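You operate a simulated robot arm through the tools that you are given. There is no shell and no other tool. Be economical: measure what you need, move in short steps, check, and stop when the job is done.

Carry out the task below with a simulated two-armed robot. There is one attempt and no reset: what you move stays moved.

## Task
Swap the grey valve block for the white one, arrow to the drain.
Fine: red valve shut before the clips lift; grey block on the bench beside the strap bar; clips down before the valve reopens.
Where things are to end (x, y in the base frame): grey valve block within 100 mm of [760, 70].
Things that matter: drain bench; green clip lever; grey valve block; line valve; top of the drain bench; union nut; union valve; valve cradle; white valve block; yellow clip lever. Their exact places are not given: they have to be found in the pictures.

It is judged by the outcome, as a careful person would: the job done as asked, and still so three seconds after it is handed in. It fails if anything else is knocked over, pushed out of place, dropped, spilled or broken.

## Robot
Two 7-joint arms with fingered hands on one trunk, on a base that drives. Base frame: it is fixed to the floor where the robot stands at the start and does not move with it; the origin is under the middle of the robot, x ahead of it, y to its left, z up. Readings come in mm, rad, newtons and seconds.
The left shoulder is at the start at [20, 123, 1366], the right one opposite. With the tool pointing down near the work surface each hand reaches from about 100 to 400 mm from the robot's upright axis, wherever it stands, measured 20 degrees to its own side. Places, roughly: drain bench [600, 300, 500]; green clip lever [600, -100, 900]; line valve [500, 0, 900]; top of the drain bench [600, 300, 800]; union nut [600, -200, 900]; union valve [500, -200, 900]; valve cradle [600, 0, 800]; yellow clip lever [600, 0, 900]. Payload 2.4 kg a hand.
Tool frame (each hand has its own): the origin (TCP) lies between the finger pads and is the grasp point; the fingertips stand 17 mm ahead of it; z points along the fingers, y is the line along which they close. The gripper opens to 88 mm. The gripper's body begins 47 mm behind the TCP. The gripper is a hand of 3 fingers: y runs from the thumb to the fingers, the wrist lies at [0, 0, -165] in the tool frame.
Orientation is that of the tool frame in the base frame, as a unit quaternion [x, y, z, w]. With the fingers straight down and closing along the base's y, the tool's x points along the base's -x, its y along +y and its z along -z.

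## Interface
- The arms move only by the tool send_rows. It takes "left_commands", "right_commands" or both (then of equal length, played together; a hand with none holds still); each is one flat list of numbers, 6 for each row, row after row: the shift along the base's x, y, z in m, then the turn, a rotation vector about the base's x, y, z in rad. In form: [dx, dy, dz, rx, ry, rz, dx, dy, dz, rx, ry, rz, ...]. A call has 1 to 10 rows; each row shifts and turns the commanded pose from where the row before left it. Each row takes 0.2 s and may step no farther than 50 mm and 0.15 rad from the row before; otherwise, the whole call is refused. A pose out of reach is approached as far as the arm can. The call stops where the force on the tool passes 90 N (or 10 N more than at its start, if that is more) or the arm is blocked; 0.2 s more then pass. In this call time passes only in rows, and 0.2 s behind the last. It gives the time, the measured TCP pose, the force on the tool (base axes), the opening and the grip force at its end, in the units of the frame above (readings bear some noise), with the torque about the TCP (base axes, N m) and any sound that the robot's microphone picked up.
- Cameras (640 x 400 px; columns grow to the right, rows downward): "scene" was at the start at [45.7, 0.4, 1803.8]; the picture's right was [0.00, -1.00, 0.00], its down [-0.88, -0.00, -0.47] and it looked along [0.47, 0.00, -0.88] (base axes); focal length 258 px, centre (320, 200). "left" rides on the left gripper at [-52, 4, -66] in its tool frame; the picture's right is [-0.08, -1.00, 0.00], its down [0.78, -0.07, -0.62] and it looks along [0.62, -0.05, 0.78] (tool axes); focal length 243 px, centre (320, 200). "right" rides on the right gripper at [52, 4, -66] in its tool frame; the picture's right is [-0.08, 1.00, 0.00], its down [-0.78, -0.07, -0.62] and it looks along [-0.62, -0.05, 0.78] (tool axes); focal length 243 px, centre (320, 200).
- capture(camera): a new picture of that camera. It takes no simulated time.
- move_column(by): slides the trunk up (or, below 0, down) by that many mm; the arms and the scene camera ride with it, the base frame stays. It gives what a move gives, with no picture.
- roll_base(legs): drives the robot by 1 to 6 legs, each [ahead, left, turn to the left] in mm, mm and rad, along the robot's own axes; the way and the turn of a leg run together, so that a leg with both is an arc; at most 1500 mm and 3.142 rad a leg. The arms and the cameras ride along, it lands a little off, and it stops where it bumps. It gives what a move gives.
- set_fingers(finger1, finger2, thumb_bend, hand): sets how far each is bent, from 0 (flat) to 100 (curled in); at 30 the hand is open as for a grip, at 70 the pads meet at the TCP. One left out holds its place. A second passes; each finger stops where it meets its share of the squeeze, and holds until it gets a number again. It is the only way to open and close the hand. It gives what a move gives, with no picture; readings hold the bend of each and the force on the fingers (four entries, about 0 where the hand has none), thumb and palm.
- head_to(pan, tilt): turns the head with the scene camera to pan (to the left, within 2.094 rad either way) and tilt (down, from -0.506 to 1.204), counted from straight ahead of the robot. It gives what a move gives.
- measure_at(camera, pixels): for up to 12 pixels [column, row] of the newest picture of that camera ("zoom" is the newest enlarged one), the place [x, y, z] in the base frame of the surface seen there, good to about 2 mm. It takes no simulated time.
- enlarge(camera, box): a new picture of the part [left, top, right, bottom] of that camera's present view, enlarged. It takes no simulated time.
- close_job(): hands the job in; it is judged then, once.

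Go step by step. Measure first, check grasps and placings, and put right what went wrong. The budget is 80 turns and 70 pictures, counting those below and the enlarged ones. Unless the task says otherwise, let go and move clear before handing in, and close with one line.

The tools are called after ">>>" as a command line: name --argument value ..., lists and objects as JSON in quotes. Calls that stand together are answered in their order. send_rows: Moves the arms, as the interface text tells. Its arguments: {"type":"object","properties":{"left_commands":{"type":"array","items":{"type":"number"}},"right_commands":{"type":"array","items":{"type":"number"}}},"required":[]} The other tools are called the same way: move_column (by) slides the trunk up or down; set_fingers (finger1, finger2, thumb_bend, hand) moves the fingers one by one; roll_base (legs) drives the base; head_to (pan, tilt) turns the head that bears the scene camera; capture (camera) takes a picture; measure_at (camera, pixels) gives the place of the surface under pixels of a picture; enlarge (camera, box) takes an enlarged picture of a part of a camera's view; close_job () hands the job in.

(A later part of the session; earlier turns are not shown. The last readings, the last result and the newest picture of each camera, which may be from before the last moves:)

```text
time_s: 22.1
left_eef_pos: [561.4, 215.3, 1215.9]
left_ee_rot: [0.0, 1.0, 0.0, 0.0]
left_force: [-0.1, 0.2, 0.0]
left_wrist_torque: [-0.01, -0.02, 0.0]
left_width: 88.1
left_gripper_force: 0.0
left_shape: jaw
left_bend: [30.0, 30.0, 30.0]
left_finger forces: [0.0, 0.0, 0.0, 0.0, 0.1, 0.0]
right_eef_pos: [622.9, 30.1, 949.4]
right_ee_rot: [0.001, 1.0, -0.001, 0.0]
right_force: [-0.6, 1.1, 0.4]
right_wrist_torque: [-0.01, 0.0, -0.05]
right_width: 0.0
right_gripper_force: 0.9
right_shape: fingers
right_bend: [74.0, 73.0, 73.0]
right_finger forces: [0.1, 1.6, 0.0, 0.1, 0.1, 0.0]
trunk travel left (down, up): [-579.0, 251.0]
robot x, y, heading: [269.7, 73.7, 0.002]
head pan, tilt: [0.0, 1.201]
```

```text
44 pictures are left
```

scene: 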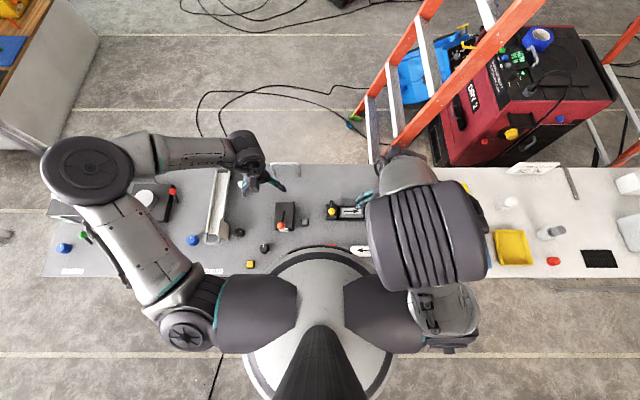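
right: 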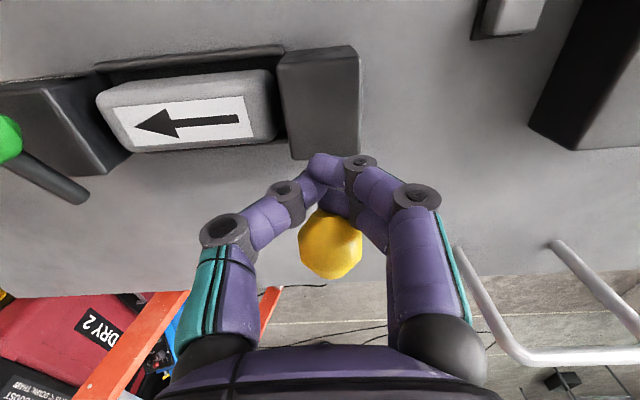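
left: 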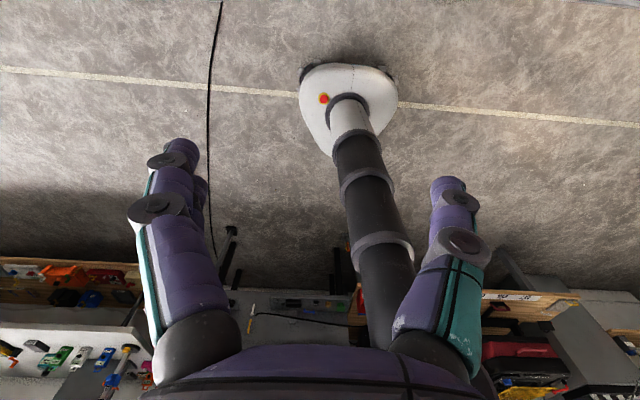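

>>> send_rows --right_commands '[0.008, 0, 0.003, 0, 0, 0, 0.008, 0, 0.0, 0, 0, 0, 0.008, 0, -0.002, 0, 0, 0]'

>>> capture --camera "right"

```text
time_s: 22.9
left_eef_pos: [559.3, 215.3, 1216.2]
left_ee_rot: [0.0, 1.0, 0.0, 0.001]
left_force: [-0.2, 0.5, 0.1]
left_wrist_torque: [0.02, -0.02, 0.01]
left_width: 87.9
left_gripper_force: 0.0
left_shape: jaw
left_bend: [30.0, 30.0, 30.0]
left_finger forces: [0.0, 0.0, 0.0, 0.1, 0.2, 0.0]
right_eef_pos: [641.4, 31.2, 950.1]
right_ee_rot: [-0.001, 1.0, 0.0, -0.002]
right_force: [-26.9, 0.8, -9.4]
right_wrist_torque: [0.0, 0.21, 0.04]
right_width: 0.0
right_gripper_force: 14.1
right_shape: fingers
right_bend: [74.0, 69.0, 68.0]
right_finger forces: [11.1, 6.8, 0.0, 0.0, 10.7, 0.0]
trunk travel left (down, up): [-579.0, 251.0]
robot x, y, heading: [267.4, 78.4, 0.002]
head pan, tilt: [0.0, 1.201]
```

```text
43 pictures are left
```

right: 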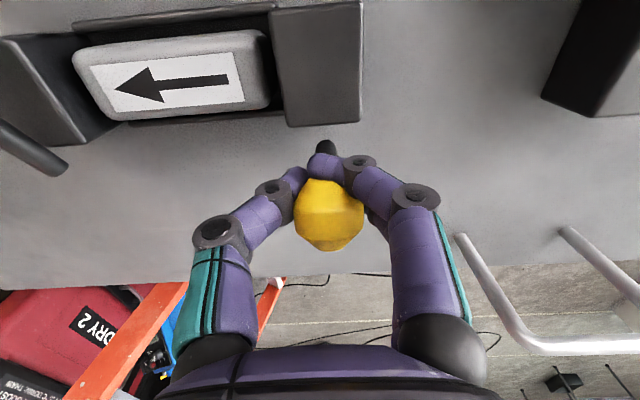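

The force of -27 N in x says the lever has reached its up stop. I'll relieve it slightly, open the fingers and rise.

>>> send_rows --right_commands '[-0.004, 0, 0, 0, 0, 0]'

>>> set_fingers --hand "right" --finger1 42 --finger2 42 --thumb_bend 42

>>> send_rows --right_commands '[0, 0, 0.03, 0, 0, 0, -0.01, -0.03, 0.02, 0, 0, 0, -0.03, -0.04, 0, 0, 0, 0, -0.01, -0.04, 0, 0, 0, 0, -0.01, -0.036, 0, 0, 0, 0]'

>>> capture --camera "right"

```text
time_s: 23.3
left_eef_pos: [560.6, 215.8, 1215.3]
left_ee_rot: [0.0, 1.0, 0.0, 0.001]
left_force: [-0.4, -0.4, 0.2]
left_wrist_torque: [-0.02, 0.01, 0.0]
left_width: 88.1
left_gripper_force: 0.1
left_shape: jaw
left_bend: [30.0, 30.0, 30.0]
left_finger forces: [0.1, 0.1, 0.1, 0.1, 0.0, 0.0]
right_eef_pos: [643.3, 30.9, 950.9]
right_ee_rot: [0.0, 1.0, 0.0, 0.0]
right_force: [-18.5, 1.2, -13.3]
right_wrist_torque: [0.01, 0.19, 0.03]
right_width: 0.0
right_gripper_force: 12.5
right_shape: fingers
right_bend: [74.0, 68.0, 68.0]
right_finger forces: [7.3, 7.7, 0.1, 0.0, 9.3, 0.0]
trunk travel left (down, up): [-579.0, 251.0]
robot x, y, heading: [265.4, 72.7, -0.001]
head pan, tilt: [0.0, 1.201]
```

```text
time_s: 24.3
left_eef_pos: [560.4, 215.5, 1216.3]
left_ee_rot: [0.0, 1.0, -0.001, 0.0]
left_force: [-0.3, 0.2, -0.3]
left_wrist_torque: [-0.02, 0.02, 0.01]
left_width: 87.8
left_gripper_force: 0.0
left_shape: jaw
left_bend: [30.0, 30.0, 30.0]
left_finger forces: [0.0, 0.0, 0.1, 0.1, 0.0, 0.0]
right_eef_pos: [642.8, 31.0, 950.0]
right_ee_rot: [0.0, 1.0, 0.0, 0.0]
right_force: [0.6, -1.2, 0.1]
right_wrist_torque: [0.01, 0.04, 0.04]
right_width: 57.7
right_gripper_force: 0.1
right_shape: fingers
right_bend: [42.0, 42.0, 42.0]
right_finger forces: [0.0, 0.1, 0.1, 0.0, 0.0, 0.0]
trunk travel left (down, up): [-579.0, 251.0]
robot x, y, heading: [266.0, 77.6, 0.0]
head pan, tilt: [0.0, 1.201]
```

```text
time_s: 25.5
left_eef_pos: [561.8, 215.2, 1215.0]
left_ee_rot: [0.0, 1.0, 0.0, 0.0]
left_force: [0.2, -0.5, 0.4]
left_wrist_torque: [-0.01, 0.01, 0.0]
left_width: 87.8
left_gripper_force: 0.0
left_shape: jaw
left_bend: [30.0, 30.0, 30.0]
left_finger forces: [0.0, 0.0, 0.1, 0.0, 0.0, 0.0]
right_eef_pos: [584.0, -115.9, 1000.9]
right_ee_rot: [0.001, 1.0, 0.001, 0.0]
right_force: [0.1, -0.1, 0.6]
right_wrist_torque: [0.01, 0.0, -0.01]
right_width: 57.7
right_gripper_force: 0.0
right_shape: fingers
right_bend: [42.0, 42.0, 42.0]
right_finger forces: [0.0, 0.0, 0.1, 0.1, 0.0, 0.1]
trunk travel left (down, up): [-579.0, 251.0]
robot x, y, heading: [268.0, 76.3, -0.005]
head pan, tilt: [0.0, 1.201]
```

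```text
42 pictures are left
```

right: 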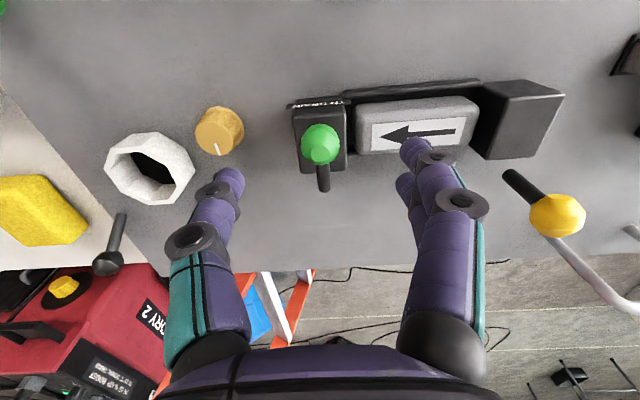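

The yellow clip stays up. I'll check neighbour clearances before taking the green one.

>>> measure_at --camera "right" --pixels '[[320, 150], [320, 125], [300, 143], [340, 143], [220, 125], [240, 125], [185, 155], [555, 225]]'

>>> send_rows --right_commands '[0.017, 0, -0.04, 0, 0, 0, 0, 0, -0.04, 0, 0, 0]'

```text
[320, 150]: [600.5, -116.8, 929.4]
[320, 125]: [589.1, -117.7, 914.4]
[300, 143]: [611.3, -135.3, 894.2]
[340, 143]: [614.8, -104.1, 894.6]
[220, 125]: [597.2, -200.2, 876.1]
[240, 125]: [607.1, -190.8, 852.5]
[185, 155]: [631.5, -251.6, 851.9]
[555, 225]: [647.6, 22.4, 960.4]
```

```text
time_s: 26.1
left_eef_pos: [560.7, 215.0, 1215.2]
left_ee_rot: [0.0, 1.0, -0.001, 0.0]
left_force: [0.2, 0.2, 0.3]
left_wrist_torque: [0.0, 0.05, -0.01]
left_width: 87.9
left_gripper_force: 0.0
left_shape: jaw
left_bend: [30.0, 30.0, 30.0]
left_finger forces: [0.0, 0.0, 0.0, 0.0, 0.1, 0.0]
right_eef_pos: [600.8, -115.7, 920.9]
right_ee_rot: [0.0, 1.0, 0.0, 0.0]
right_force: [-1.0, 0.8, 0.5]
right_wrist_torque: [0.04, 0.01, -0.04]
right_width: 57.4
right_gripper_force: 0.1
right_shape: fingers
right_bend: [42.0, 42.0, 42.0]
right_finger forces: [0.0, 0.1, 0.0, 0.0, 0.0, 0.1]
trunk travel left (down, up): [-579.0, 251.0]
robot x, y, heading: [264.3, 76.0, -0.002]
head pan, tilt: [0.0, 1.201]
```

The hand is at the green ball. I'll grip it and lift it along the same arc.

>>> set_fingers --hand "right" --finger1 75 --finger2 75 --thumb_bend 75

>>> send_rows --right_commands '[0.003, 0, 0.008, 0, 0, 0, 0.005, 0, 0.008, 0, 0, 0, 0.007, 0, 0.008, 0, 0, 0, 0.008, 0, 0.006, 0, 0, 0, 0.008, 0, 0.002, 0, 0, 0, 0.008, 0, 0.0, 0, 0, 0]'

>>> capture --camera "right"

```text
time_s: 27.1
left_eef_pos: [561.4, 213.9, 1215.6]
left_ee_rot: [0.0, 1.0, 0.0, 0.0]
left_force: [-0.3, 0.1, -0.1]
left_wrist_torque: [0.0, -0.01, 0.0]
left_width: 88.1
left_gripper_force: 0.1
left_shape: jaw
left_bend: [30.0, 30.0, 30.0]
left_finger forces: [0.0, 0.0, 0.1, 0.0, 0.0, 0.0]
right_eef_pos: [599.4, -116.7, 921.6]
right_ee_rot: [0.0, 1.0, 0.0, -0.001]
right_force: [0.6, -3.8, -1.4]
right_wrist_torque: [-0.06, -0.01, 0.02]
right_width: 5.8
right_gripper_force: 7.7
right_shape: fingers
right_bend: [73.0, 71.0, 67.0]
right_finger forces: [2.4, 4.2, 0.0, 0.0, 8.9, 0.2]
trunk travel left (down, up): [-579.0, 251.0]
robot x, y, heading: [268.7, 77.7, 0.0]
head pan, tilt: [0.0, 1.201]
```

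```text
time_s: 28.5
left_eef_pos: [558.5, 214.4, 1215.6]
left_ee_rot: [0.0, 1.0, 0.0, 0.001]
left_force: [1.4, 0.5, -1.2]
left_wrist_torque: [-0.05, -0.01, -0.02]
left_width: 88.0
left_gripper_force: 0.0
left_shape: jaw
left_bend: [30.0, 30.0, 30.0]
left_finger forces: [0.0, 0.0, 0.1, 0.1, 0.0, 0.1]
right_eef_pos: [634.5, -115.7, 952.8]
right_ee_rot: [0.001, 1.0, 0.0, -0.004]
right_force: [-20.7, 1.4, -5.7]
right_wrist_torque: [0.01, 0.2, 0.09]
right_width: 0.1
right_gripper_force: 10.4
right_shape: fingers
right_bend: [75.0, 71.0, 73.0]
right_finger forces: [0.1, 11.1, 0.0, 0.0, 9.4, 0.1]
trunk travel left (down, up): [-579.0, 251.0]
robot x, y, heading: [266.8, 77.3, -0.001]
head pan, tilt: [0.0, 1.201]
```

```text
41 pictures are left
```

right: 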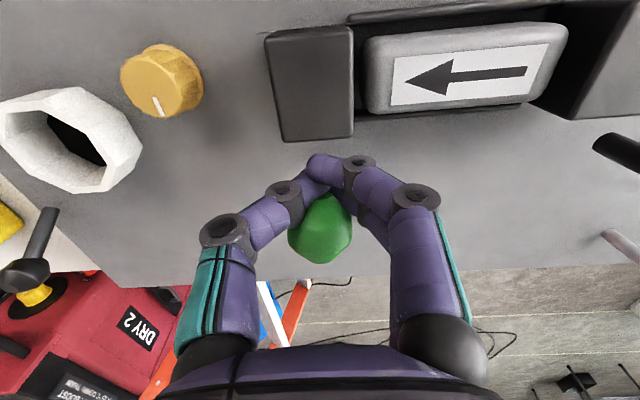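

The green clip is nearly at its stop. I'll push slightly further, as I did for the yellow one, then release and look.

>>> send_rows --right_commands '[0.007, 0, -0.001, 0, 0, 0, 0.001, 0, 0, 0, 0, 0]'

>>> set_fingers --hand "right" --finger1 42 --finger2 42 --thumb_bend 42

>>> send_rows --right_commands '[0, 0, 0.03, 0, 0, 0, -0.01, 0.02, 0.03, 0, 0, 0, -0.04, 0.02, 0, 0, 0, 0, -0.04, 0.03, 0, 0, 0, 0]'

>>> capture --camera "right"

```text
time_s: 29.1
left_eef_pos: [556.0, 214.9, 1217.2]
left_ee_rot: [-0.001, 1.0, 0.001, 0.002]
left_force: [0.1, 0.0, 0.4]
left_wrist_torque: [0.01, 0.01, 0.01]
left_width: 88.0
left_gripper_force: 0.1
left_shape: jaw
left_bend: [30.0, 30.0, 30.0]
left_finger forces: [0.1, 0.1, 0.0, 0.1, 0.1, 0.0]
right_eef_pos: [637.0, -114.9, 951.6]
right_ee_rot: [0.0, 1.0, 0.0, -0.006]
right_force: [-45.3, 0.8, -7.4]
right_wrist_torque: [0.02, 0.35, -0.19]
right_width: 0.3
right_gripper_force: 21.9
right_shape: fingers
right_bend: [75.0, 71.0, 71.0]
right_finger forces: [0.0, 7.9, 0.0, 0.0, 35.7, 0.0]
trunk travel left (down, up): [-579.0, 251.0]
robot x, y, heading: [267.3, 75.9, 0.002]
head pan, tilt: [0.0, 1.201]
```

```text
time_s: 30.1
left_eef_pos: [562.0, 214.9, 1215.6]
left_ee_rot: [0.001, 1.0, -0.001, 0.001]
left_force: [-1.0, 0.8, 0.0]
left_wrist_torque: [-0.02, -0.02, 0.01]
left_width: 87.9
left_gripper_force: 0.0
left_shape: jaw
left_bend: [30.0, 30.0, 30.0]
left_finger forces: [0.0, 0.0, 0.0, 0.0, 0.0, 0.1]
right_eef_pos: [648.0, -115.6, 952.9]
right_ee_rot: [-0.001, 1.0, 0.0, 0.001]
right_force: [0.2, -0.3, -0.9]
right_wrist_torque: [0.03, -0.01, 0.01]
right_width: 57.8
right_gripper_force: 0.0
right_shape: fingers
right_bend: [42.0, 42.0, 42.0]
right_finger forces: [0.0, 0.0, 0.1, 0.1, 0.0, 0.0]
trunk travel left (down, up): [-579.0, 251.0]
robot x, y, heading: [267.7, 77.7, 0.002]
head pan, tilt: [0.0, 1.201]
```

```text
time_s: 31.1
left_eef_pos: [561.5, 216.4, 1214.7]
left_ee_rot: [-0.001, 1.0, -0.001, 0.0]
left_force: [-0.3, 0.2, 0.0]
left_wrist_torque: [0.02, 0.0, -0.03]
left_width: 87.9
left_gripper_force: 0.0
left_shape: jaw
left_bend: [30.0, 30.0, 30.0]
left_finger forces: [0.1, 0.0, 0.1, 0.0, 0.0, 0.1]
right_eef_pos: [556.5, -46.4, 1012.6]
right_ee_rot: [0.0, 1.0, -0.001, 0.0]
right_force: [-0.6, 0.4, 0.5]
right_wrist_torque: [-0.01, 0.0, 0.02]
right_width: 57.8
right_gripper_force: 0.1
right_shape: fingers
right_bend: [42.0, 42.0, 42.0]
right_finger forces: [0.0, 0.0, 0.1, 0.0, 0.0, 0.1]
trunk travel left (down, up): [-579.0, 251.0]
robot x, y, heading: [263.6, 73.6, 0.005]
head pan, tilt: [0.0, 1.201]
```

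```text
40 pictures are left
```

right: 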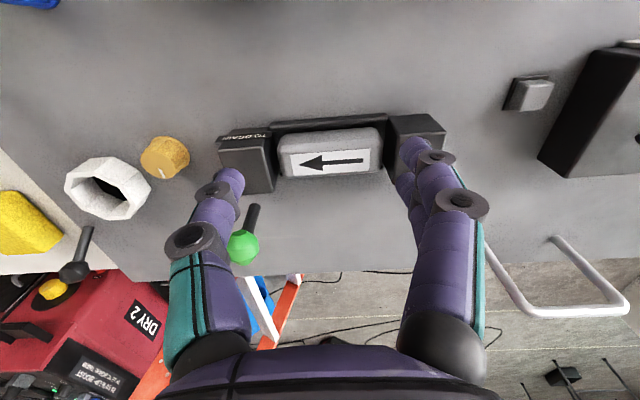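

Both clips are up. I'll measure the grey block's edges and test turning the wrist to -90°.

>>> measure_at --camera "right" --pixels '[[330, 145], [330, 165], [330, 180], [330, 185], [283, 165], [375, 165], [330, 122], [330, 133], [340, 195], [265, 165], [395, 140], [290, 174]]'

>>> send_rows --right_commands '[0, 0, 0, 0, 0, -0.15, 0, 0, 0, 0, 0, -0.15, 0, 0, 0, 0, 0, -0.15, 0, 0, 0, 0, 0, -0.15, 0, 0, 0, 0, 0, -0.15, 0, 0, 0, 0, 0, -0.15, 0, 0, 0, 0, 0, -0.15, 0, 0, 0, 0, 0, -0.15, 0, 0, 0, 0, 0, -0.15, 0, 0, 0, 0, 0, -0.15]'

```text
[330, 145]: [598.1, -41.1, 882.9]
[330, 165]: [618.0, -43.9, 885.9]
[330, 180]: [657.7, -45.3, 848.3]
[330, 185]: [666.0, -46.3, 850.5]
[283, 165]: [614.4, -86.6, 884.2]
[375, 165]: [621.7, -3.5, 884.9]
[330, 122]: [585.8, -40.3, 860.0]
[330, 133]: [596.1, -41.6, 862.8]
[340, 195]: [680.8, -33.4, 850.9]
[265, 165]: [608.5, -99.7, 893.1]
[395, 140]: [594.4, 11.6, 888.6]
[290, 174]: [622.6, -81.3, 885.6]
```

```text
time_s: 33.3
left_eef_pos: [561.1, 214.9, 1215.2]
left_ee_rot: [0.001, 1.0, 0.001, 0.0]
left_force: [-0.3, 0.0, 0.5]
left_wrist_torque: [0.0, -0.01, -0.04]
left_width: 87.7
left_gripper_force: 0.0
left_shape: jaw
left_bend: [30.0, 30.0, 30.0]
left_finger forces: [0.1, 0.0, 0.1, 0.1, 0.0, 0.0]
right_eef_pos: [557.7, -45.2, 1011.8]
right_ee_rot: [0.682, 0.732, 0.0, 0.0]
right_force: [-0.5, -1.0, -1.0]
right_wrist_torque: [-0.01, 0.0, 0.02]
right_width: 57.6
right_gripper_force: 0.0
right_shape: fingers
right_bend: [42.0, 42.0, 42.0]
right_finger forces: [0.1, 0.0, 0.0, 0.0, 0.0, 0.1]
trunk travel left (down, up): [-579.0, 251.0]
robot x, y, heading: [267.6, 77.4, 0.002]
head pan, tilt: [0.0, 1.201]
```

Wrist at -86° works. I'll hover over the grey block at (612, -44) and check the alignment.

>>> set_fingers --hand "right" --finger1 36 --finger2 36 --thumb_bend 36

>>> send_rows --right_commands '[0.025, 0.0, 0, 0, 0, -0.0708, 0.03, 0.001, -0.03, 0, 0, 0, 0, 0, -0.03, 0, 0, 0]'

>>> capture --camera "right"

```text
time_s: 34.3
left_eef_pos: [562.3, 215.3, 1215.6]
left_ee_rot: [0.0, 1.0, 0.0, -0.001]
left_force: [-0.2, 0.2, -0.3]
left_wrist_torque: [-0.06, 0.0, 0.02]
left_width: 87.9
left_gripper_force: 0.0
left_shape: jaw
left_bend: [30.0, 30.0, 30.0]
left_finger forces: [0.0, 0.0, 0.0, 0.0, 0.0, 0.1]
right_eef_pos: [557.1, -45.3, 1011.5]
right_ee_rot: [0.681, 0.732, 0.0, 0.0]
right_force: [0.6, -0.7, -0.7]
right_wrist_torque: [0.03, 0.03, 0.01]
right_width: 71.0
right_gripper_force: 0.1
right_shape: fingers
right_bend: [36.0, 36.0, 36.0]
right_finger forces: [0.0, 0.1, 0.0, 0.0, 0.0, 0.0]
trunk travel left (down, up): [-579.0, 251.0]
robot x, y, heading: [267.4, 75.6, 0.001]
head pan, tilt: [0.0, 1.201]
```

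```text
time_s: 35.1
left_eef_pos: [560.8, 215.7, 1215.1]
left_ee_rot: [0.0, 1.0, -0.001, 0.0]
left_force: [0.1, -0.3, 0.0]
left_wrist_torque: [0.01, -0.01, 0.0]
left_width: 87.8
left_gripper_force: 0.1
left_shape: jaw
left_bend: [30.0, 30.0, 30.0]
left_finger forces: [0.1, 0.0, 0.1, 0.1, 0.1, 0.0]
right_eef_pos: [612.3, -43.7, 952.9]
right_ee_rot: [0.707, 0.707, 0.0, 0.0]
right_force: [-1.0, 0.4, 0.0]
right_wrist_torque: [0.0, -0.03, 0.02]
right_width: 71.2
right_gripper_force: 0.0
right_shape: fingers
right_bend: [36.0, 36.0, 36.0]
right_finger forces: [0.0, 0.0, 0.0, 0.0, 0.0, 0.0]
trunk travel left (down, up): [-579.0, 251.0]
robot x, y, heading: [266.2, 73.2, 0.004]
head pan, tilt: [0.0, 1.201]
```

```text
39 pictures are left
```

right: 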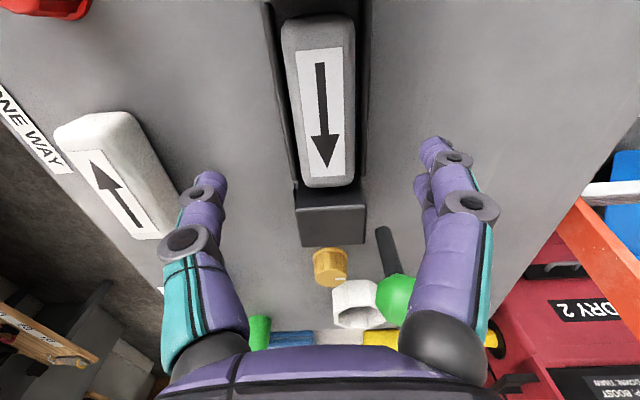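

>>> measure_at --camera "right" --pixels '[[268, 80], [276, 80], [288, 80], [296, 80], [320, 60], [346, 80], [353, 80], [360, 80], [367, 80], [320, 22], [325, 180], [380, 80]]'

```text
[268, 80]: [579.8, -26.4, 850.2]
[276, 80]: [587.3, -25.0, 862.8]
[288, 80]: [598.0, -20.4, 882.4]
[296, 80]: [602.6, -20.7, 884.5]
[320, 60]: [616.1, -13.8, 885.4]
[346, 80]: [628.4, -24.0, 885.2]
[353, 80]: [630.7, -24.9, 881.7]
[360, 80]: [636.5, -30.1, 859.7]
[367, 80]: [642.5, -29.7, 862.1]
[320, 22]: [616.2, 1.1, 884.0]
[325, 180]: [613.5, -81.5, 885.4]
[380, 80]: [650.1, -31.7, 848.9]
```

The grey block spans x 595–633 with rails on both sides at z≈862. I'll descend to z 881, keeping the tips above the rails, and grip it.

>>> send_rows --right_commands '[0.002, 0, -0.04, 0, 0, 0, 0, 0, -0.031, 0, 0, 0]'

>>> set_fingers --hand "right" --finger1 85 --finger2 85 --thumb_bend 85

>>> send_rows --right_commands '[0, 0, 0.01, 0, 0, 0]'

>>> capture --camera "right"

```text
time_s: 35.7
left_eef_pos: [561.2, 215.2, 1215.8]
left_ee_rot: [0.0, 1.0, -0.001, 0.0]
left_force: [0.2, -0.3, 0.4]
left_wrist_torque: [-0.01, 0.0, 0.0]
left_width: 88.0
left_gripper_force: 0.2
left_shape: jaw
left_bend: [30.0, 30.0, 30.0]
left_finger forces: [0.1, 0.0, 0.0, 0.1, 0.1, 0.0]
right_eef_pos: [611.1, -43.4, 881.0]
right_ee_rot: [0.706, 0.708, -0.001, -0.002]
right_force: [-0.5, 0.5, 0.2]
right_wrist_torque: [-0.03, 0.01, 0.01]
right_width: 71.0
right_gripper_force: 0.1
right_shape: fingers
right_bend: [36.0, 36.0, 36.0]
right_finger forces: [0.1, 0.0, 0.0, 0.0, 0.0, 0.1]
trunk travel left (down, up): [-579.0, 251.0]
robot x, y, heading: [267.0, 74.7, -0.002]
head pan, tilt: [0.0, 1.201]
```

```text
time_s: 36.7
left_eef_pos: [560.9, 215.4, 1215.5]
left_ee_rot: [0.0, 1.0, 0.0, 0.0]
left_force: [-0.7, -0.3, 0.1]
left_wrist_torque: [-0.02, 0.04, 0.0]
left_width: 88.0
left_gripper_force: 0.0
left_shape: jaw
left_bend: [30.0, 30.0, 30.0]
left_finger forces: [0.0, 0.1, 0.1, 0.0, 0.1, 0.0]
right_eef_pos: [613.2, -44.6, 881.4]
right_ee_rot: [0.706, 0.708, 0.0, 0.0]
right_force: [-3.6, -0.9, 3.8]
right_wrist_torque: [0.0, -0.2, 0.06]
right_width: 37.5
right_gripper_force: 16.8
right_shape: fingers
right_bend: [51.0, 51.0, 59.0]
right_finger forces: [8.4, 8.4, 0.1, 0.1, 16.6, 0.0]
trunk travel left (down, up): [-579.0, 251.0]
robot x, y, heading: [268.5, 74.6, 0.003]
head pan, tilt: [0.0, 1.201]
```

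```text
time_s: 37.1
left_eef_pos: [561.6, 216.2, 1214.0]
left_ee_rot: [0.001, 1.0, 0.0, 0.0]
left_force: [0.5, 0.2, -0.5]
left_wrist_torque: [-0.02, 0.04, -0.03]
left_width: 88.1
left_gripper_force: 0.0
left_shape: jaw
left_bend: [30.0, 30.0, 30.0]
left_finger forces: [0.0, 0.0, 0.0, 0.1, 0.0, 0.0]
right_eef_pos: [613.4, -44.1, 892.2]
right_ee_rot: [0.707, 0.707, 0.0, 0.0]
right_force: [-0.5, -0.6, -1.3]
right_wrist_torque: [0.0, 0.04, 0.0]
right_width: 27.6
right_gripper_force: 14.3
right_shape: fingers
right_bend: [51.0, 51.0, 65.0]
right_finger forces: [7.2, 7.2, 0.0, 0.0, 14.7, 0.0]
trunk travel left (down, up): [-579.0, 251.0]
robot x, y, heading: [269.2, 74.8, -0.002]
head pan, tilt: [0.0, 1.201]
```

```text
38 pictures are left
```

right: 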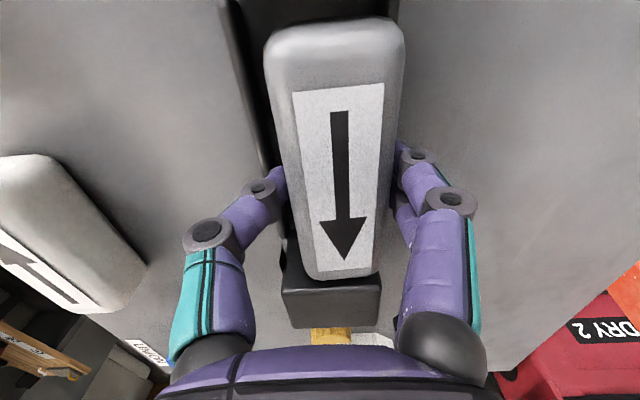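

The block is up and held at about 14 N. I'll lift it above the raised levers (z≥965) and check the hold.

>>> send_rows --right_commands '[0, 0, 0.03, 0, 0, 0, 0, 0, 0.04, 0, 0, 0, 0, 0, 0.04, 0, 0, 0, 0, 0, 0.03, 0, 0, 0]'

>>> capture --camera "right"

>>> measure_at --camera "right" --pixels '[[300, 60], [370, 60], [335, 60], [345, 220], [310, 240], [375, 230]]'

```text
time_s: 38.1
left_eef_pos: [562.0, 216.1, 1213.7]
left_ee_rot: [0.0, 1.0, 0.0, 0.0]
left_force: [0.3, 0.1, 0.6]
left_wrist_torque: [-0.02, 0.01, 0.01]
left_width: 88.0
left_gripper_force: 0.1
left_shape: jaw
left_bend: [30.0, 30.0, 30.0]
left_finger forces: [0.0, 0.0, 0.0, 0.1, 0.0, 0.0]
right_eef_pos: [612.7, -42.9, 1030.6]
right_ee_rot: [0.707, 0.708, 0.0, 0.0]
right_force: [0.1, -0.7, -0.6]
right_wrist_torque: [0.02, 0.02, -0.03]
right_width: 27.5
right_gripper_force: 14.3
right_shape: fingers
right_bend: [51.0, 51.0, 65.0]
right_finger forces: [7.1, 7.0, 0.0, 0.0, 14.1, 0.0]
trunk travel left (down, up): [-579.0, 251.0]
robot x, y, heading: [264.4, 75.4, 0.003]
head pan, tilt: [0.0, 1.201]
```

```text
37 pictures are left
```

right: 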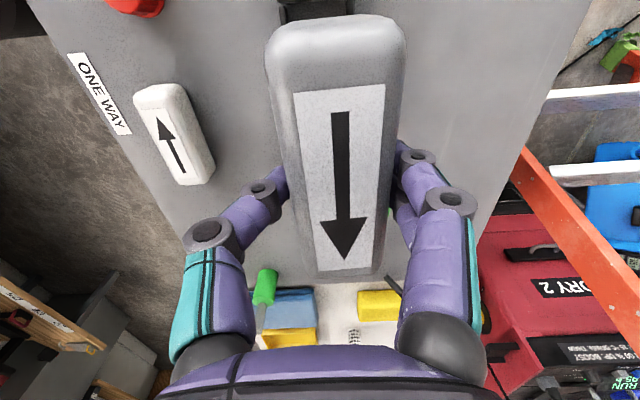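

```text
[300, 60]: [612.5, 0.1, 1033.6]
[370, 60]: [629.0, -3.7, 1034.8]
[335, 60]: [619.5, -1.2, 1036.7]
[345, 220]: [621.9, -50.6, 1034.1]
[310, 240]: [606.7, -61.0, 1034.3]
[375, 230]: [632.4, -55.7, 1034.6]
```

The block hangs level, top 4 mm above the TCP. I'll carry it over to about (700, 80).

>>> send_rows --right_commands '[0.015, 0.03, 0, 0, 0, 0, 0.015, 0.03, 0, 0, 0, 0, 0.02, 0.033, 0, 0, 0, 0, 0.02, 0.03, 0, 0, 0, 0, 0.018, 0, 0, 0, 0, 0]'

>>> capture --camera "scene"

```text
time_s: 39.3
left_eef_pos: [561.6, 214.2, 1214.1]
left_ee_rot: [0.0, 1.0, 0.0, 0.0]
left_force: [0.3, 0.8, 0.7]
left_wrist_torque: [-0.01, 0.02, 0.0]
left_width: 87.8
left_gripper_force: 0.0
left_shape: jaw
left_bend: [30.0, 30.0, 30.0]
left_finger forces: [0.0, 0.0, 0.0, 0.0, 0.1, 0.0]
right_eef_pos: [683.2, 62.7, 1036.1]
right_ee_rot: [0.707, 0.707, 0.0, -0.001]
right_force: [0.6, 0.3, -1.5]
right_wrist_torque: [0.03, 0.01, -0.02]
right_width: 27.5
right_gripper_force: 14.3
right_shape: fingers
right_bend: [51.0, 51.0, 65.0]
right_finger forces: [6.8, 6.8, 0.0, 0.0, 13.7, 0.0]
right hand out of reach, approached as far as the arm can: row 4, 5
trunk travel left (down, up): [-579.0, 251.0]
robot x, y, heading: [266.7, 79.2, -0.001]
head pan, tilt: [0.0, 1.201]
```

```text
36 pictures are left
```

scene: 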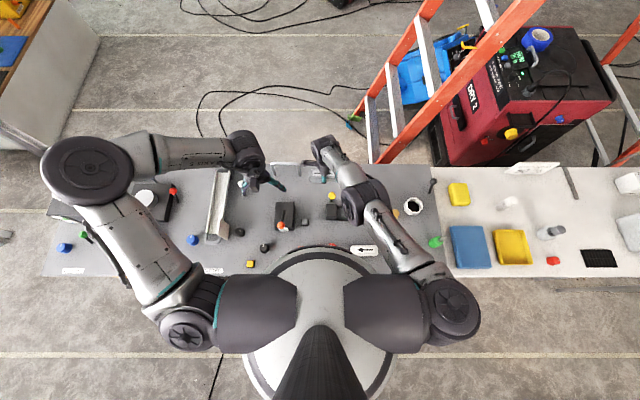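

The arm's limit is at (683, 63). I'll drive the base a little left and ahead to give room to the yellow lever, then look.

>>> roll_base --legs '[[12, 28, 0]]'

>>> capture --camera "right"

```text
time_s: 40.2
left_eef_pos: [573.9, 244.0, 1214.1]
left_ee_rot: [0.0, 1.0, -0.001, 0.0]
left_force: [0.9, 0.2, 0.5]
left_wrist_torque: [-0.01, -0.01, 0.0]
left_width: 87.8
left_gripper_force: 0.0
left_shape: jaw
left_bend: [30.0, 30.0, 30.0]
left_finger forces: [0.0, 0.0, 0.0, 0.1, 0.0, 0.0]
right_eef_pos: [697.5, 91.6, 1034.8]
right_ee_rot: [0.707, 0.707, -0.001, 0.0]
right_force: [0.8, 0.1, -0.4]
right_wrist_torque: [0.0, 0.03, -0.02]
right_width: 27.3
right_gripper_force: 13.8
right_shape: fingers
right_bend: [51.0, 51.0, 65.0]
right_finger forces: [6.8, 6.7, 0.0, 0.0, 13.7, 0.1]
trunk travel left (down, up): [-579.0, 251.0]
robot x, y, heading: [279.2, 104.7, 0.0]
head pan, tilt: [0.0, 1.201]
```

```text
35 pictures are left
```

right: 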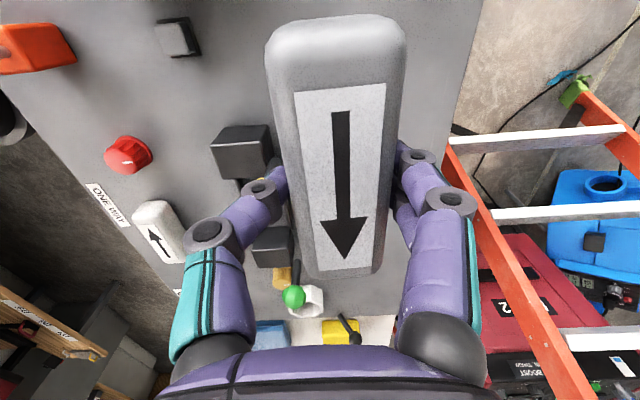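

The space under the block is clear. I'll lower the trunk by 130 mm.

>>> move_column --by -130

>>> capture --camera "right"

>>> capture --camera "scene"

```text
time_s: 41.7
left_eef_pos: [572.8, 243.3, 1084.7]
left_ee_rot: [0.0, 1.0, -0.001, -0.001]
left_force: [-0.2, 0.2, -0.4]
left_wrist_torque: [0.01, 0.02, 0.03]
left_width: 87.8
left_gripper_force: 0.1
left_shape: jaw
left_bend: [30.0, 30.0, 30.0]
left_finger forces: [0.0, 0.0, 0.0, 0.0, 0.0, 0.1]
right_eef_pos: [696.7, 90.4, 905.2]
right_ee_rot: [0.706, 0.708, 0.0, 0.0]
right_force: [1.5, 0.7, -0.3]
right_wrist_torque: [0.0, 0.03, -0.01]
right_width: 27.4
right_gripper_force: 12.9
right_shape: fingers
right_bend: [51.0, 51.0, 65.0]
right_finger forces: [6.8, 6.7, 0.1, 0.0, 13.6, 0.1]
trunk travel left (down, up): [-449.0, 381.0]
robot x, y, heading: [278.3, 104.4, -0.003]
head pan, tilt: [0.0, 1.201]
```

```text
34 pictures are left
```

right: 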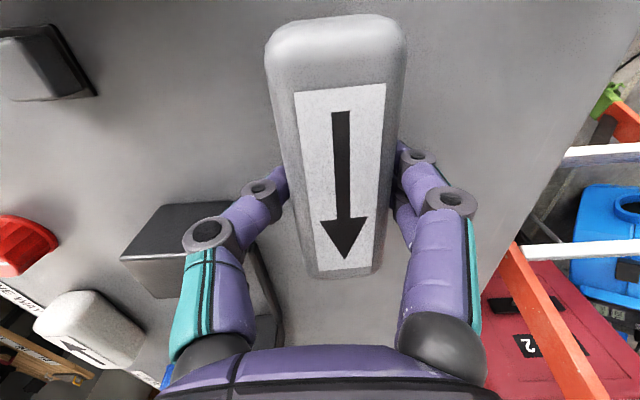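

```text
33 pictures are left
```

scene: 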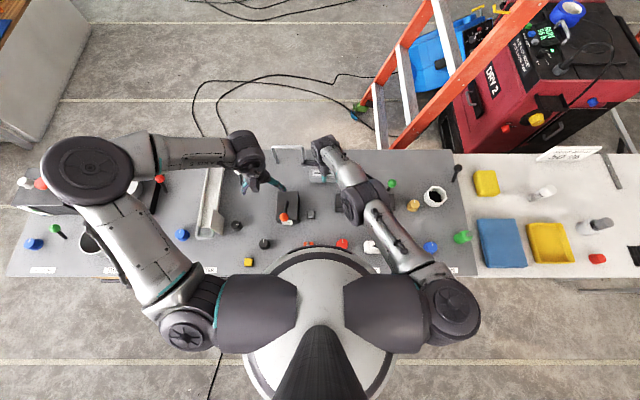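

The block is clear of everything, so I'll lower it until it touches the bench.

>>> send_rows --right_commands '[0, 0, -0.012, 0, 0, 0, 0, 0, -0.007, 0, 0, 0, 0, 0, -0.004, 0, 0, 0]'

>>> measure_at --camera "right" --pixels '[[335, 60], [335, 100], [345, 230], [100, 50], [200, 170]]'

```text
time_s: 42.5
left_eef_pos: [572.6, 243.2, 1085.1]
left_ee_rot: [0.0, 1.0, 0.0, -0.001]
left_force: [-0.5, -0.3, 0.7]
left_wrist_torque: [-0.02, 0.0, 0.03]
left_width: 88.0
left_gripper_force: 0.0
left_shape: jaw
left_bend: [30.0, 30.0, 30.0]
left_finger forces: [0.0, 0.0, 0.0, 0.0, 0.1, 0.0]
right_eef_pos: [688.5, 87.2, 886.8]
right_ee_rot: [0.707, 0.707, 0.0, 0.0]
right_force: [-0.3, -0.1, -1.0]
right_wrist_torque: [0.01, 0.02, -0.03]
right_width: 27.3
right_gripper_force: 13.8
right_shape: fingers
right_bend: [51.0, 51.0, 65.0]
right_finger forces: [6.9, 6.8, 0.0, 0.1, 13.7, 0.0]
right hand out of reach, approached as far as the arm can: row 1, 3
trunk travel left (down, up): [-449.0, 381.0]
robot x, y, heading: [283.0, 101.6, -0.006]
head pan, tilt: [0.0, 1.201]
```

```text
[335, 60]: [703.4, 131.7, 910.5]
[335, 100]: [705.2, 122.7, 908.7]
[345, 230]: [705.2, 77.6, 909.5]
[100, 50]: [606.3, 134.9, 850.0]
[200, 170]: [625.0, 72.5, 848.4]
```

I'm at the edge of reach, so I'll do the last 5 mm with the trunk.

>>> move_column --by -5

```text
time_s: 43.1
left_eef_pos: [573.3, 242.6, 1079.4]
left_ee_rot: [-0.001, 1.0, 0.0, 0.0]
left_force: [-0.6, 0.6, -0.5]
left_wrist_torque: [0.0, 0.0, 0.02]
left_width: 87.7
left_gripper_force: 0.1
left_shape: jaw
left_bend: [30.0, 30.0, 30.0]
left_finger forces: [0.0, 0.0, 0.0, 0.0, 0.1, 0.1]
right_eef_pos: [689.4, 86.5, 882.2]
right_ee_rot: [0.707, 0.707, 0.0, 0.001]
right_force: [-0.7, -0.5, 5.3]
right_wrist_torque: [-0.04, -0.11, 0.0]
right_width: 27.3
right_gripper_force: 14.8
right_shape: fingers
right_bend: [52.0, 52.0, 65.0]
right_finger forces: [7.2, 7.0, 0.0, 0.1, 15.5, 0.0]
trunk travel left (down, up): [-444.0, 386.0]
robot x, y, heading: [279.0, 99.9, -0.002]
head pan, tilt: [0.0, 1.201]
```

Contact at about 5 N: the block is on the bench. I'll release it and raise the trunk.

>>> set_fingers --hand "right" --finger1 34 --finger2 34 --thumb_bend 34

>>> move_column --by 135

>>> capture --camera "right"

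```text
time_s: 44.1
left_eef_pos: [573.7, 243.0, 1079.9]
left_ee_rot: [0.0, 1.0, 0.0, 0.0]
left_force: [0.2, -0.2, 0.9]
left_wrist_torque: [0.01, 0.01, -0.04]
left_width: 88.0
left_gripper_force: 0.1
left_shape: jaw
left_bend: [30.0, 30.0, 30.0]
left_finger forces: [0.1, 0.0, 0.0, 0.1, 0.0, 0.0]
right_eef_pos: [689.2, 86.2, 881.0]
right_ee_rot: [0.707, 0.707, -0.001, 0.0]
right_force: [0.9, 0.4, 1.0]
right_wrist_torque: [0.01, 0.0, 0.0]
right_width: 75.3
right_gripper_force: 0.1
right_shape: fingers
right_bend: [34.0, 34.0, 34.0]
right_finger forces: [0.1, 0.0, 0.1, 0.1, 0.0, 0.0]
trunk travel left (down, up): [-444.0, 386.0]
robot x, y, heading: [279.1, 104.3, -0.001]
head pan, tilt: [0.0, 1.201]
```

```text
time_s: 45.7
left_eef_pos: [573.9, 242.8, 1214.7]
left_ee_rot: [0.0, 1.0, 0.0, 0.0]
left_force: [-1.0, -0.6, 0.2]
left_wrist_torque: [-0.01, -0.01, -0.04]
left_width: 87.9
left_gripper_force: 0.0
left_shape: jaw
left_bend: [30.0, 30.0, 30.0]
left_finger forces: [0.0, 0.0, 0.1, 0.0, 0.1, 0.1]
right_eef_pos: [689.0, 87.9, 1016.2]
right_ee_rot: [0.707, 0.707, 0.0, 0.001]
right_force: [-0.1, 0.3, 1.6]
right_wrist_torque: [0.0, -0.02, 0.01]
right_width: 75.3
right_gripper_force: 0.2
right_shape: fingers
right_bend: [34.0, 34.0, 34.0]
right_finger forces: [0.0, 0.1, 0.1, 0.0, 0.1, 0.1]
trunk travel left (down, up): [-579.0, 251.0]
robot x, y, heading: [278.2, 103.6, 0.002]
head pan, tilt: [0.0, 1.201]
```

```text
32 pictures are left
```

right: 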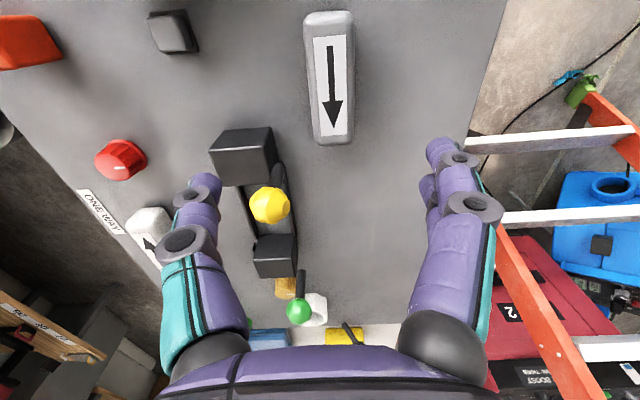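

The grey block is on the bench at about (695, 85). I'll verify with a measurement and drive back to the former base position.

>>> measure_at --camera "right" --pixels '[[330, 25], [330, 80], [335, 130], [308, 80], [350, 80]]'

>>> roll_base --legs '[[-15, -30, 0]]'

>>> send_rows --right_commands '[-0.02, -0.0, 0.01, 0, 0, 0.15, -0.02, -0.01, 0.01, 0, 0, 0.15, -0.02, -0.01, 0, 0, 0, 0.15, -0.02, -0.015, 0, 0, 0, 0.15, -0.02, -0.015, 0, 0, 0, 0.15, -0.02, -0.015, 0, 0, 0, 0.15, -0.02, -0.015, 0, 0, 0, 0.15, -0.02, -0.015, 0, 0, 0, 0.15, -0.02, -0.015, 0, 0, 0, 0.15, -0.02, -0.015, 0, 0, 0, 0.15]'

```text
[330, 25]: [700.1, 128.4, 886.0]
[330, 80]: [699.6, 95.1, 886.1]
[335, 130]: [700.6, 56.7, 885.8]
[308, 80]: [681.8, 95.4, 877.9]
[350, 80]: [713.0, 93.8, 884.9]
```

```text
time_s: 46.6
left_eef_pos: [557.8, 211.8, 1216.0]
left_ee_rot: [-0.001, 1.0, 0.001, 0.0]
left_force: [0.1, 0.4, 0.3]
left_wrist_torque: [0.01, -0.01, -0.04]
left_width: 88.0
left_gripper_force: 0.1
left_shape: jaw
left_bend: [30.0, 30.0, 30.0]
left_finger forces: [0.0, 0.0, 0.0, 0.0, 0.1, 0.0]
right_eef_pos: [672.9, 54.0, 1016.6]
right_ee_rot: [0.706, 0.708, 0.0, -0.001]
right_force: [1.0, -0.5, 0.2]
right_wrist_torque: [0.02, 0.02, -0.01]
right_width: 75.5
right_gripper_force: 0.0
right_shape: fingers
right_bend: [34.0, 34.0, 34.0]
right_finger forces: [0.2, 0.1, 0.0, 0.0, 0.1, 0.0]
trunk travel left (down, up): [-579.0, 251.0]
robot x, y, heading: [263.6, 76.4, 0.0]
head pan, tilt: [0.0, 1.201]
```

```text
time_s: 48.8
left_eef_pos: [558.1, 212.4, 1215.2]
left_ee_rot: [-0.001, 1.0, 0.0, 0.0]
left_force: [0.9, -0.1, 0.5]
left_wrist_torque: [0.02, 0.04, -0.03]
left_width: 87.8
left_gripper_force: 0.1
left_shape: jaw
left_bend: [30.0, 30.0, 30.0]
left_finger forces: [0.0, 0.0, 0.1, 0.0, 0.0, 0.0]
right_eef_pos: [473.5, -68.2, 1036.0]
right_ee_rot: [0.035, 0.999, 0.001, 0.001]
right_force: [0.6, 0.5, 0.3]
right_wrist_torque: [0.01, -0.01, 0.02]
right_width: 75.5
right_gripper_force: 0.0
right_shape: fingers
right_bend: [34.0, 34.0, 34.0]
right_finger forces: [0.1, 0.0, 0.0, 0.1, 0.0, 0.1]
trunk travel left (down, up): [-579.0, 251.0]
robot x, y, heading: [263.3, 73.4, 0.004]
head pan, tilt: [0.0, 1.201]
```

Grey is at (699, 93), 65 mm from its target point, which is inside the tolerance. I'll turn the wrist on to +90° over the white block.

>>> send_rows --right_commands '[0, 0, 0, 0, 0, 0.15, 0, 0, 0, 0, 0, 0.15, 0, 0, 0, 0, 0, 0.15, 0, 0, 0, 0, 0, 0.15, 0, 0, 0, 0, 0, 0.15, 0, 0, 0, 0, 0, 0.15, 0, 0, 0, 0, 0, 0.15, 0, 0, -0.02, 0, 0, 0.15, 0.003, -0.012, -0.03, 0, 0, 0.15, 0, 0, -0.03, 0, 0, 0.15]'

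>>> send_rows --right_commands '[0, 0, 0, 0, 0, 0.1416]'

>>> capture --camera "right"

```text
time_s: 51.0
left_eef_pos: [558.9, 213.0, 1215.0]
left_ee_rot: [-0.001, 1.0, 0.0, 0.0]
left_force: [-0.9, 0.1, 0.3]
left_wrist_torque: [-0.02, 0.01, 0.0]
left_width: 87.6
left_gripper_force: 0.0
left_shape: jaw
left_bend: [30.0, 30.0, 30.0]
left_finger forces: [0.0, 0.0, 0.0, 0.1, 0.0, 0.1]
right_eef_pos: [477.8, -79.0, 956.4]
right_ee_rot: [-0.656, 0.755, 0.0, 0.0]
right_force: [-0.6, -1.1, 0.5]
right_wrist_torque: [0.02, -0.02, 0.03]
right_width: 75.3
right_gripper_force: 0.0
right_shape: fingers
right_bend: [34.0, 34.0, 34.0]
right_finger forces: [0.0, 0.0, 0.1, 0.1, 0.1, 0.1]
trunk travel left (down, up): [-579.0, 251.0]
robot x, y, heading: [264.0, 73.4, 0.005]
head pan, tilt: [0.0, 1.201]
```

```text
time_s: 51.4
left_eef_pos: [559.2, 212.9, 1214.2]
left_ee_rot: [0.0, 1.0, 0.0, -0.001]
left_force: [0.5, -0.4, 0.3]
left_wrist_torque: [0.01, -0.02, -0.01]
left_width: 87.8
left_gripper_force: 0.2
left_shape: jaw
left_bend: [30.0, 30.0, 30.0]
left_finger forces: [0.0, 0.0, 0.0, 0.1, 0.1, 0.0]
right_eef_pos: [477.7, -80.8, 955.9]
right_ee_rot: [0.708, -0.706, -0.001, 0.0]
right_force: [-0.4, 0.2, 0.1]
right_wrist_torque: [0.0, -0.02, -0.01]
right_width: 75.6
right_gripper_force: 0.2
right_shape: fingers
right_bend: [34.0, 34.0, 34.0]
right_finger forces: [0.1, 0.1, 0.1, 0.1, 0.1, 0.0]
trunk travel left (down, up): [-579.0, 251.0]
robot x, y, heading: [263.4, 74.0, -0.004]
head pan, tilt: [0.0, 1.201]
```

```text
31 pictures are left
```

right: 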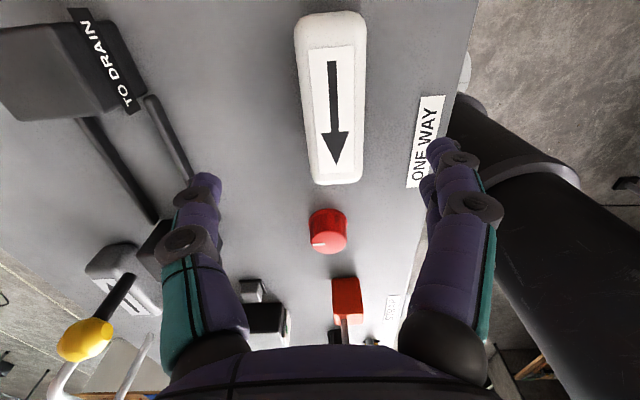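

>>> measure_at --camera "right" --pixels '[[330, 18], [340, 178], [301, 40], [308, 80], [315, 150], [362, 40], [362, 80], [360, 150], [310, 150], [302, 80]]'

>>> enlarge --camera "right" --box '[240, 0, 420, 200]'

```text
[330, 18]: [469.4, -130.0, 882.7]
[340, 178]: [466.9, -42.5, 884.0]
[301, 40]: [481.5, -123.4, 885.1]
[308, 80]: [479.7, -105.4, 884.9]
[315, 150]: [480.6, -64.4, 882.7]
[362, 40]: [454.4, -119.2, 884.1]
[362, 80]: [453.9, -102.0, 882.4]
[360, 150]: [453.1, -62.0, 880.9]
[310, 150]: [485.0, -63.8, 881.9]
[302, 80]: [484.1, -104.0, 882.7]
```

```text
2.00 times, centred on (330, 100) of right
```

zoom: 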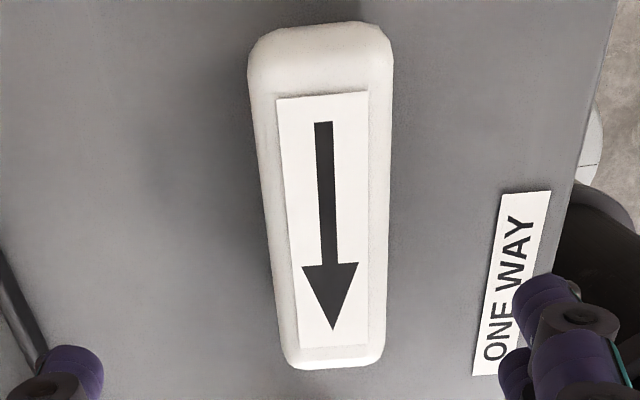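

The white block's centre is about (468.5, -86), aligned with y. I'll descend to z 881 and grip it.

>>> send_rows --right_commands '[-0.005, -0.003, -0.035, 0, 0, 0, -0.004, -0.002, -0.039, 0, 0, 0]'

>>> set_fingers --hand "right" --finger1 85 --finger2 85 --thumb_bend 85

>>> send_rows --right_commands '[0, 0, 0.03, 0, 0, 0, 0, 0, 0.04, 0, 0, 0]'

>>> capture --camera "right"

```text
time_s: 52.0
left_eef_pos: [558.1, 213.7, 1215.6]
left_ee_rot: [-0.001, 1.0, 0.0, 0.0]
left_force: [1.4, 0.1, -0.3]
left_wrist_torque: [0.04, -0.03, -0.02]
left_width: 87.7
left_gripper_force: 0.0
left_shape: jaw
left_bend: [30.0, 30.0, 30.0]
left_finger forces: [0.1, 0.0, 0.0, 0.0, 0.0, 0.0]
right_eef_pos: [467.1, -86.2, 880.9]
right_ee_rot: [0.707, -0.707, 0.001, 0.0]
right_force: [-0.7, -1.0, -0.3]
right_wrist_torque: [-0.01, 0.02, 0.01]
right_width: 75.3
right_gripper_force: 0.2
right_shape: fingers
right_bend: [34.0, 34.0, 34.0]
right_finger forces: [0.0, 0.0, 0.0, 0.0, 0.0, 0.1]
trunk travel left (down, up): [-579.0, 251.0]
robot x, y, heading: [262.2, 72.3, 0.001]
head pan, tilt: [0.0, 1.201]
```

```text
time_s: 53.0
left_eef_pos: [558.3, 212.5, 1214.8]
left_ee_rot: [-0.001, 1.0, 0.0, 0.0]
left_force: [-0.4, -0.5, -0.9]
left_wrist_torque: [0.04, 0.01, 0.01]
left_width: 87.7
left_gripper_force: 0.0
left_shape: jaw
left_bend: [30.0, 30.0, 30.0]
left_finger forces: [0.1, 0.1, 0.0, 0.1, 0.0, 0.1]
right_eef_pos: [469.5, -86.3, 882.0]
right_ee_rot: [0.707, -0.707, 0.0, 0.0]
right_force: [0.4, 0.8, -0.3]
right_wrist_torque: [0.0, 0.0, 0.0]
right_width: 27.1
right_gripper_force: 17.5
right_shape: fingers
right_bend: [57.0, 57.0, 64.0]
right_finger forces: [9.0, 9.0, 0.0, 0.1, 17.9, 0.0]
trunk travel left (down, up): [-579.0, 251.0]
robot x, y, heading: [263.1, 73.0, 0.001]
head pan, tilt: [0.0, 1.201]
```

```text
time_s: 53.6
left_eef_pos: [559.1, 212.5, 1214.8]
left_ee_rot: [-0.001, 1.0, 0.0, 0.0]
left_force: [-0.2, -0.2, 1.0]
left_wrist_torque: [0.0, -0.05, 0.0]
left_width: 87.7
left_gripper_force: 0.0
left_shape: jaw
left_bend: [30.0, 30.0, 30.0]
left_finger forces: [0.1, 0.0, 0.1, 0.0, 0.1, 0.0]
right_eef_pos: [466.5, -85.4, 951.4]
right_ee_rot: [-0.707, 0.707, 0.001, 0.0]
right_force: [-0.4, -0.4, -0.3]
right_wrist_torque: [0.01, -0.03, -0.02]
right_width: 27.3
right_gripper_force: 17.4
right_shape: fingers
right_bend: [57.0, 57.0, 65.0]
right_finger forces: [9.1, 8.9, 0.0, 0.0, 18.0, 0.0]
trunk travel left (down, up): [-579.0, 251.0]
robot x, y, heading: [267.5, 71.7, -0.002]
head pan, tilt: [0.0, 1.201]
```

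```text
29 pictures are left
```

right: 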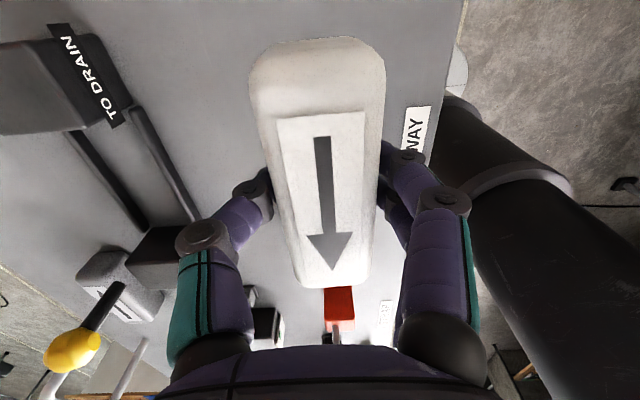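

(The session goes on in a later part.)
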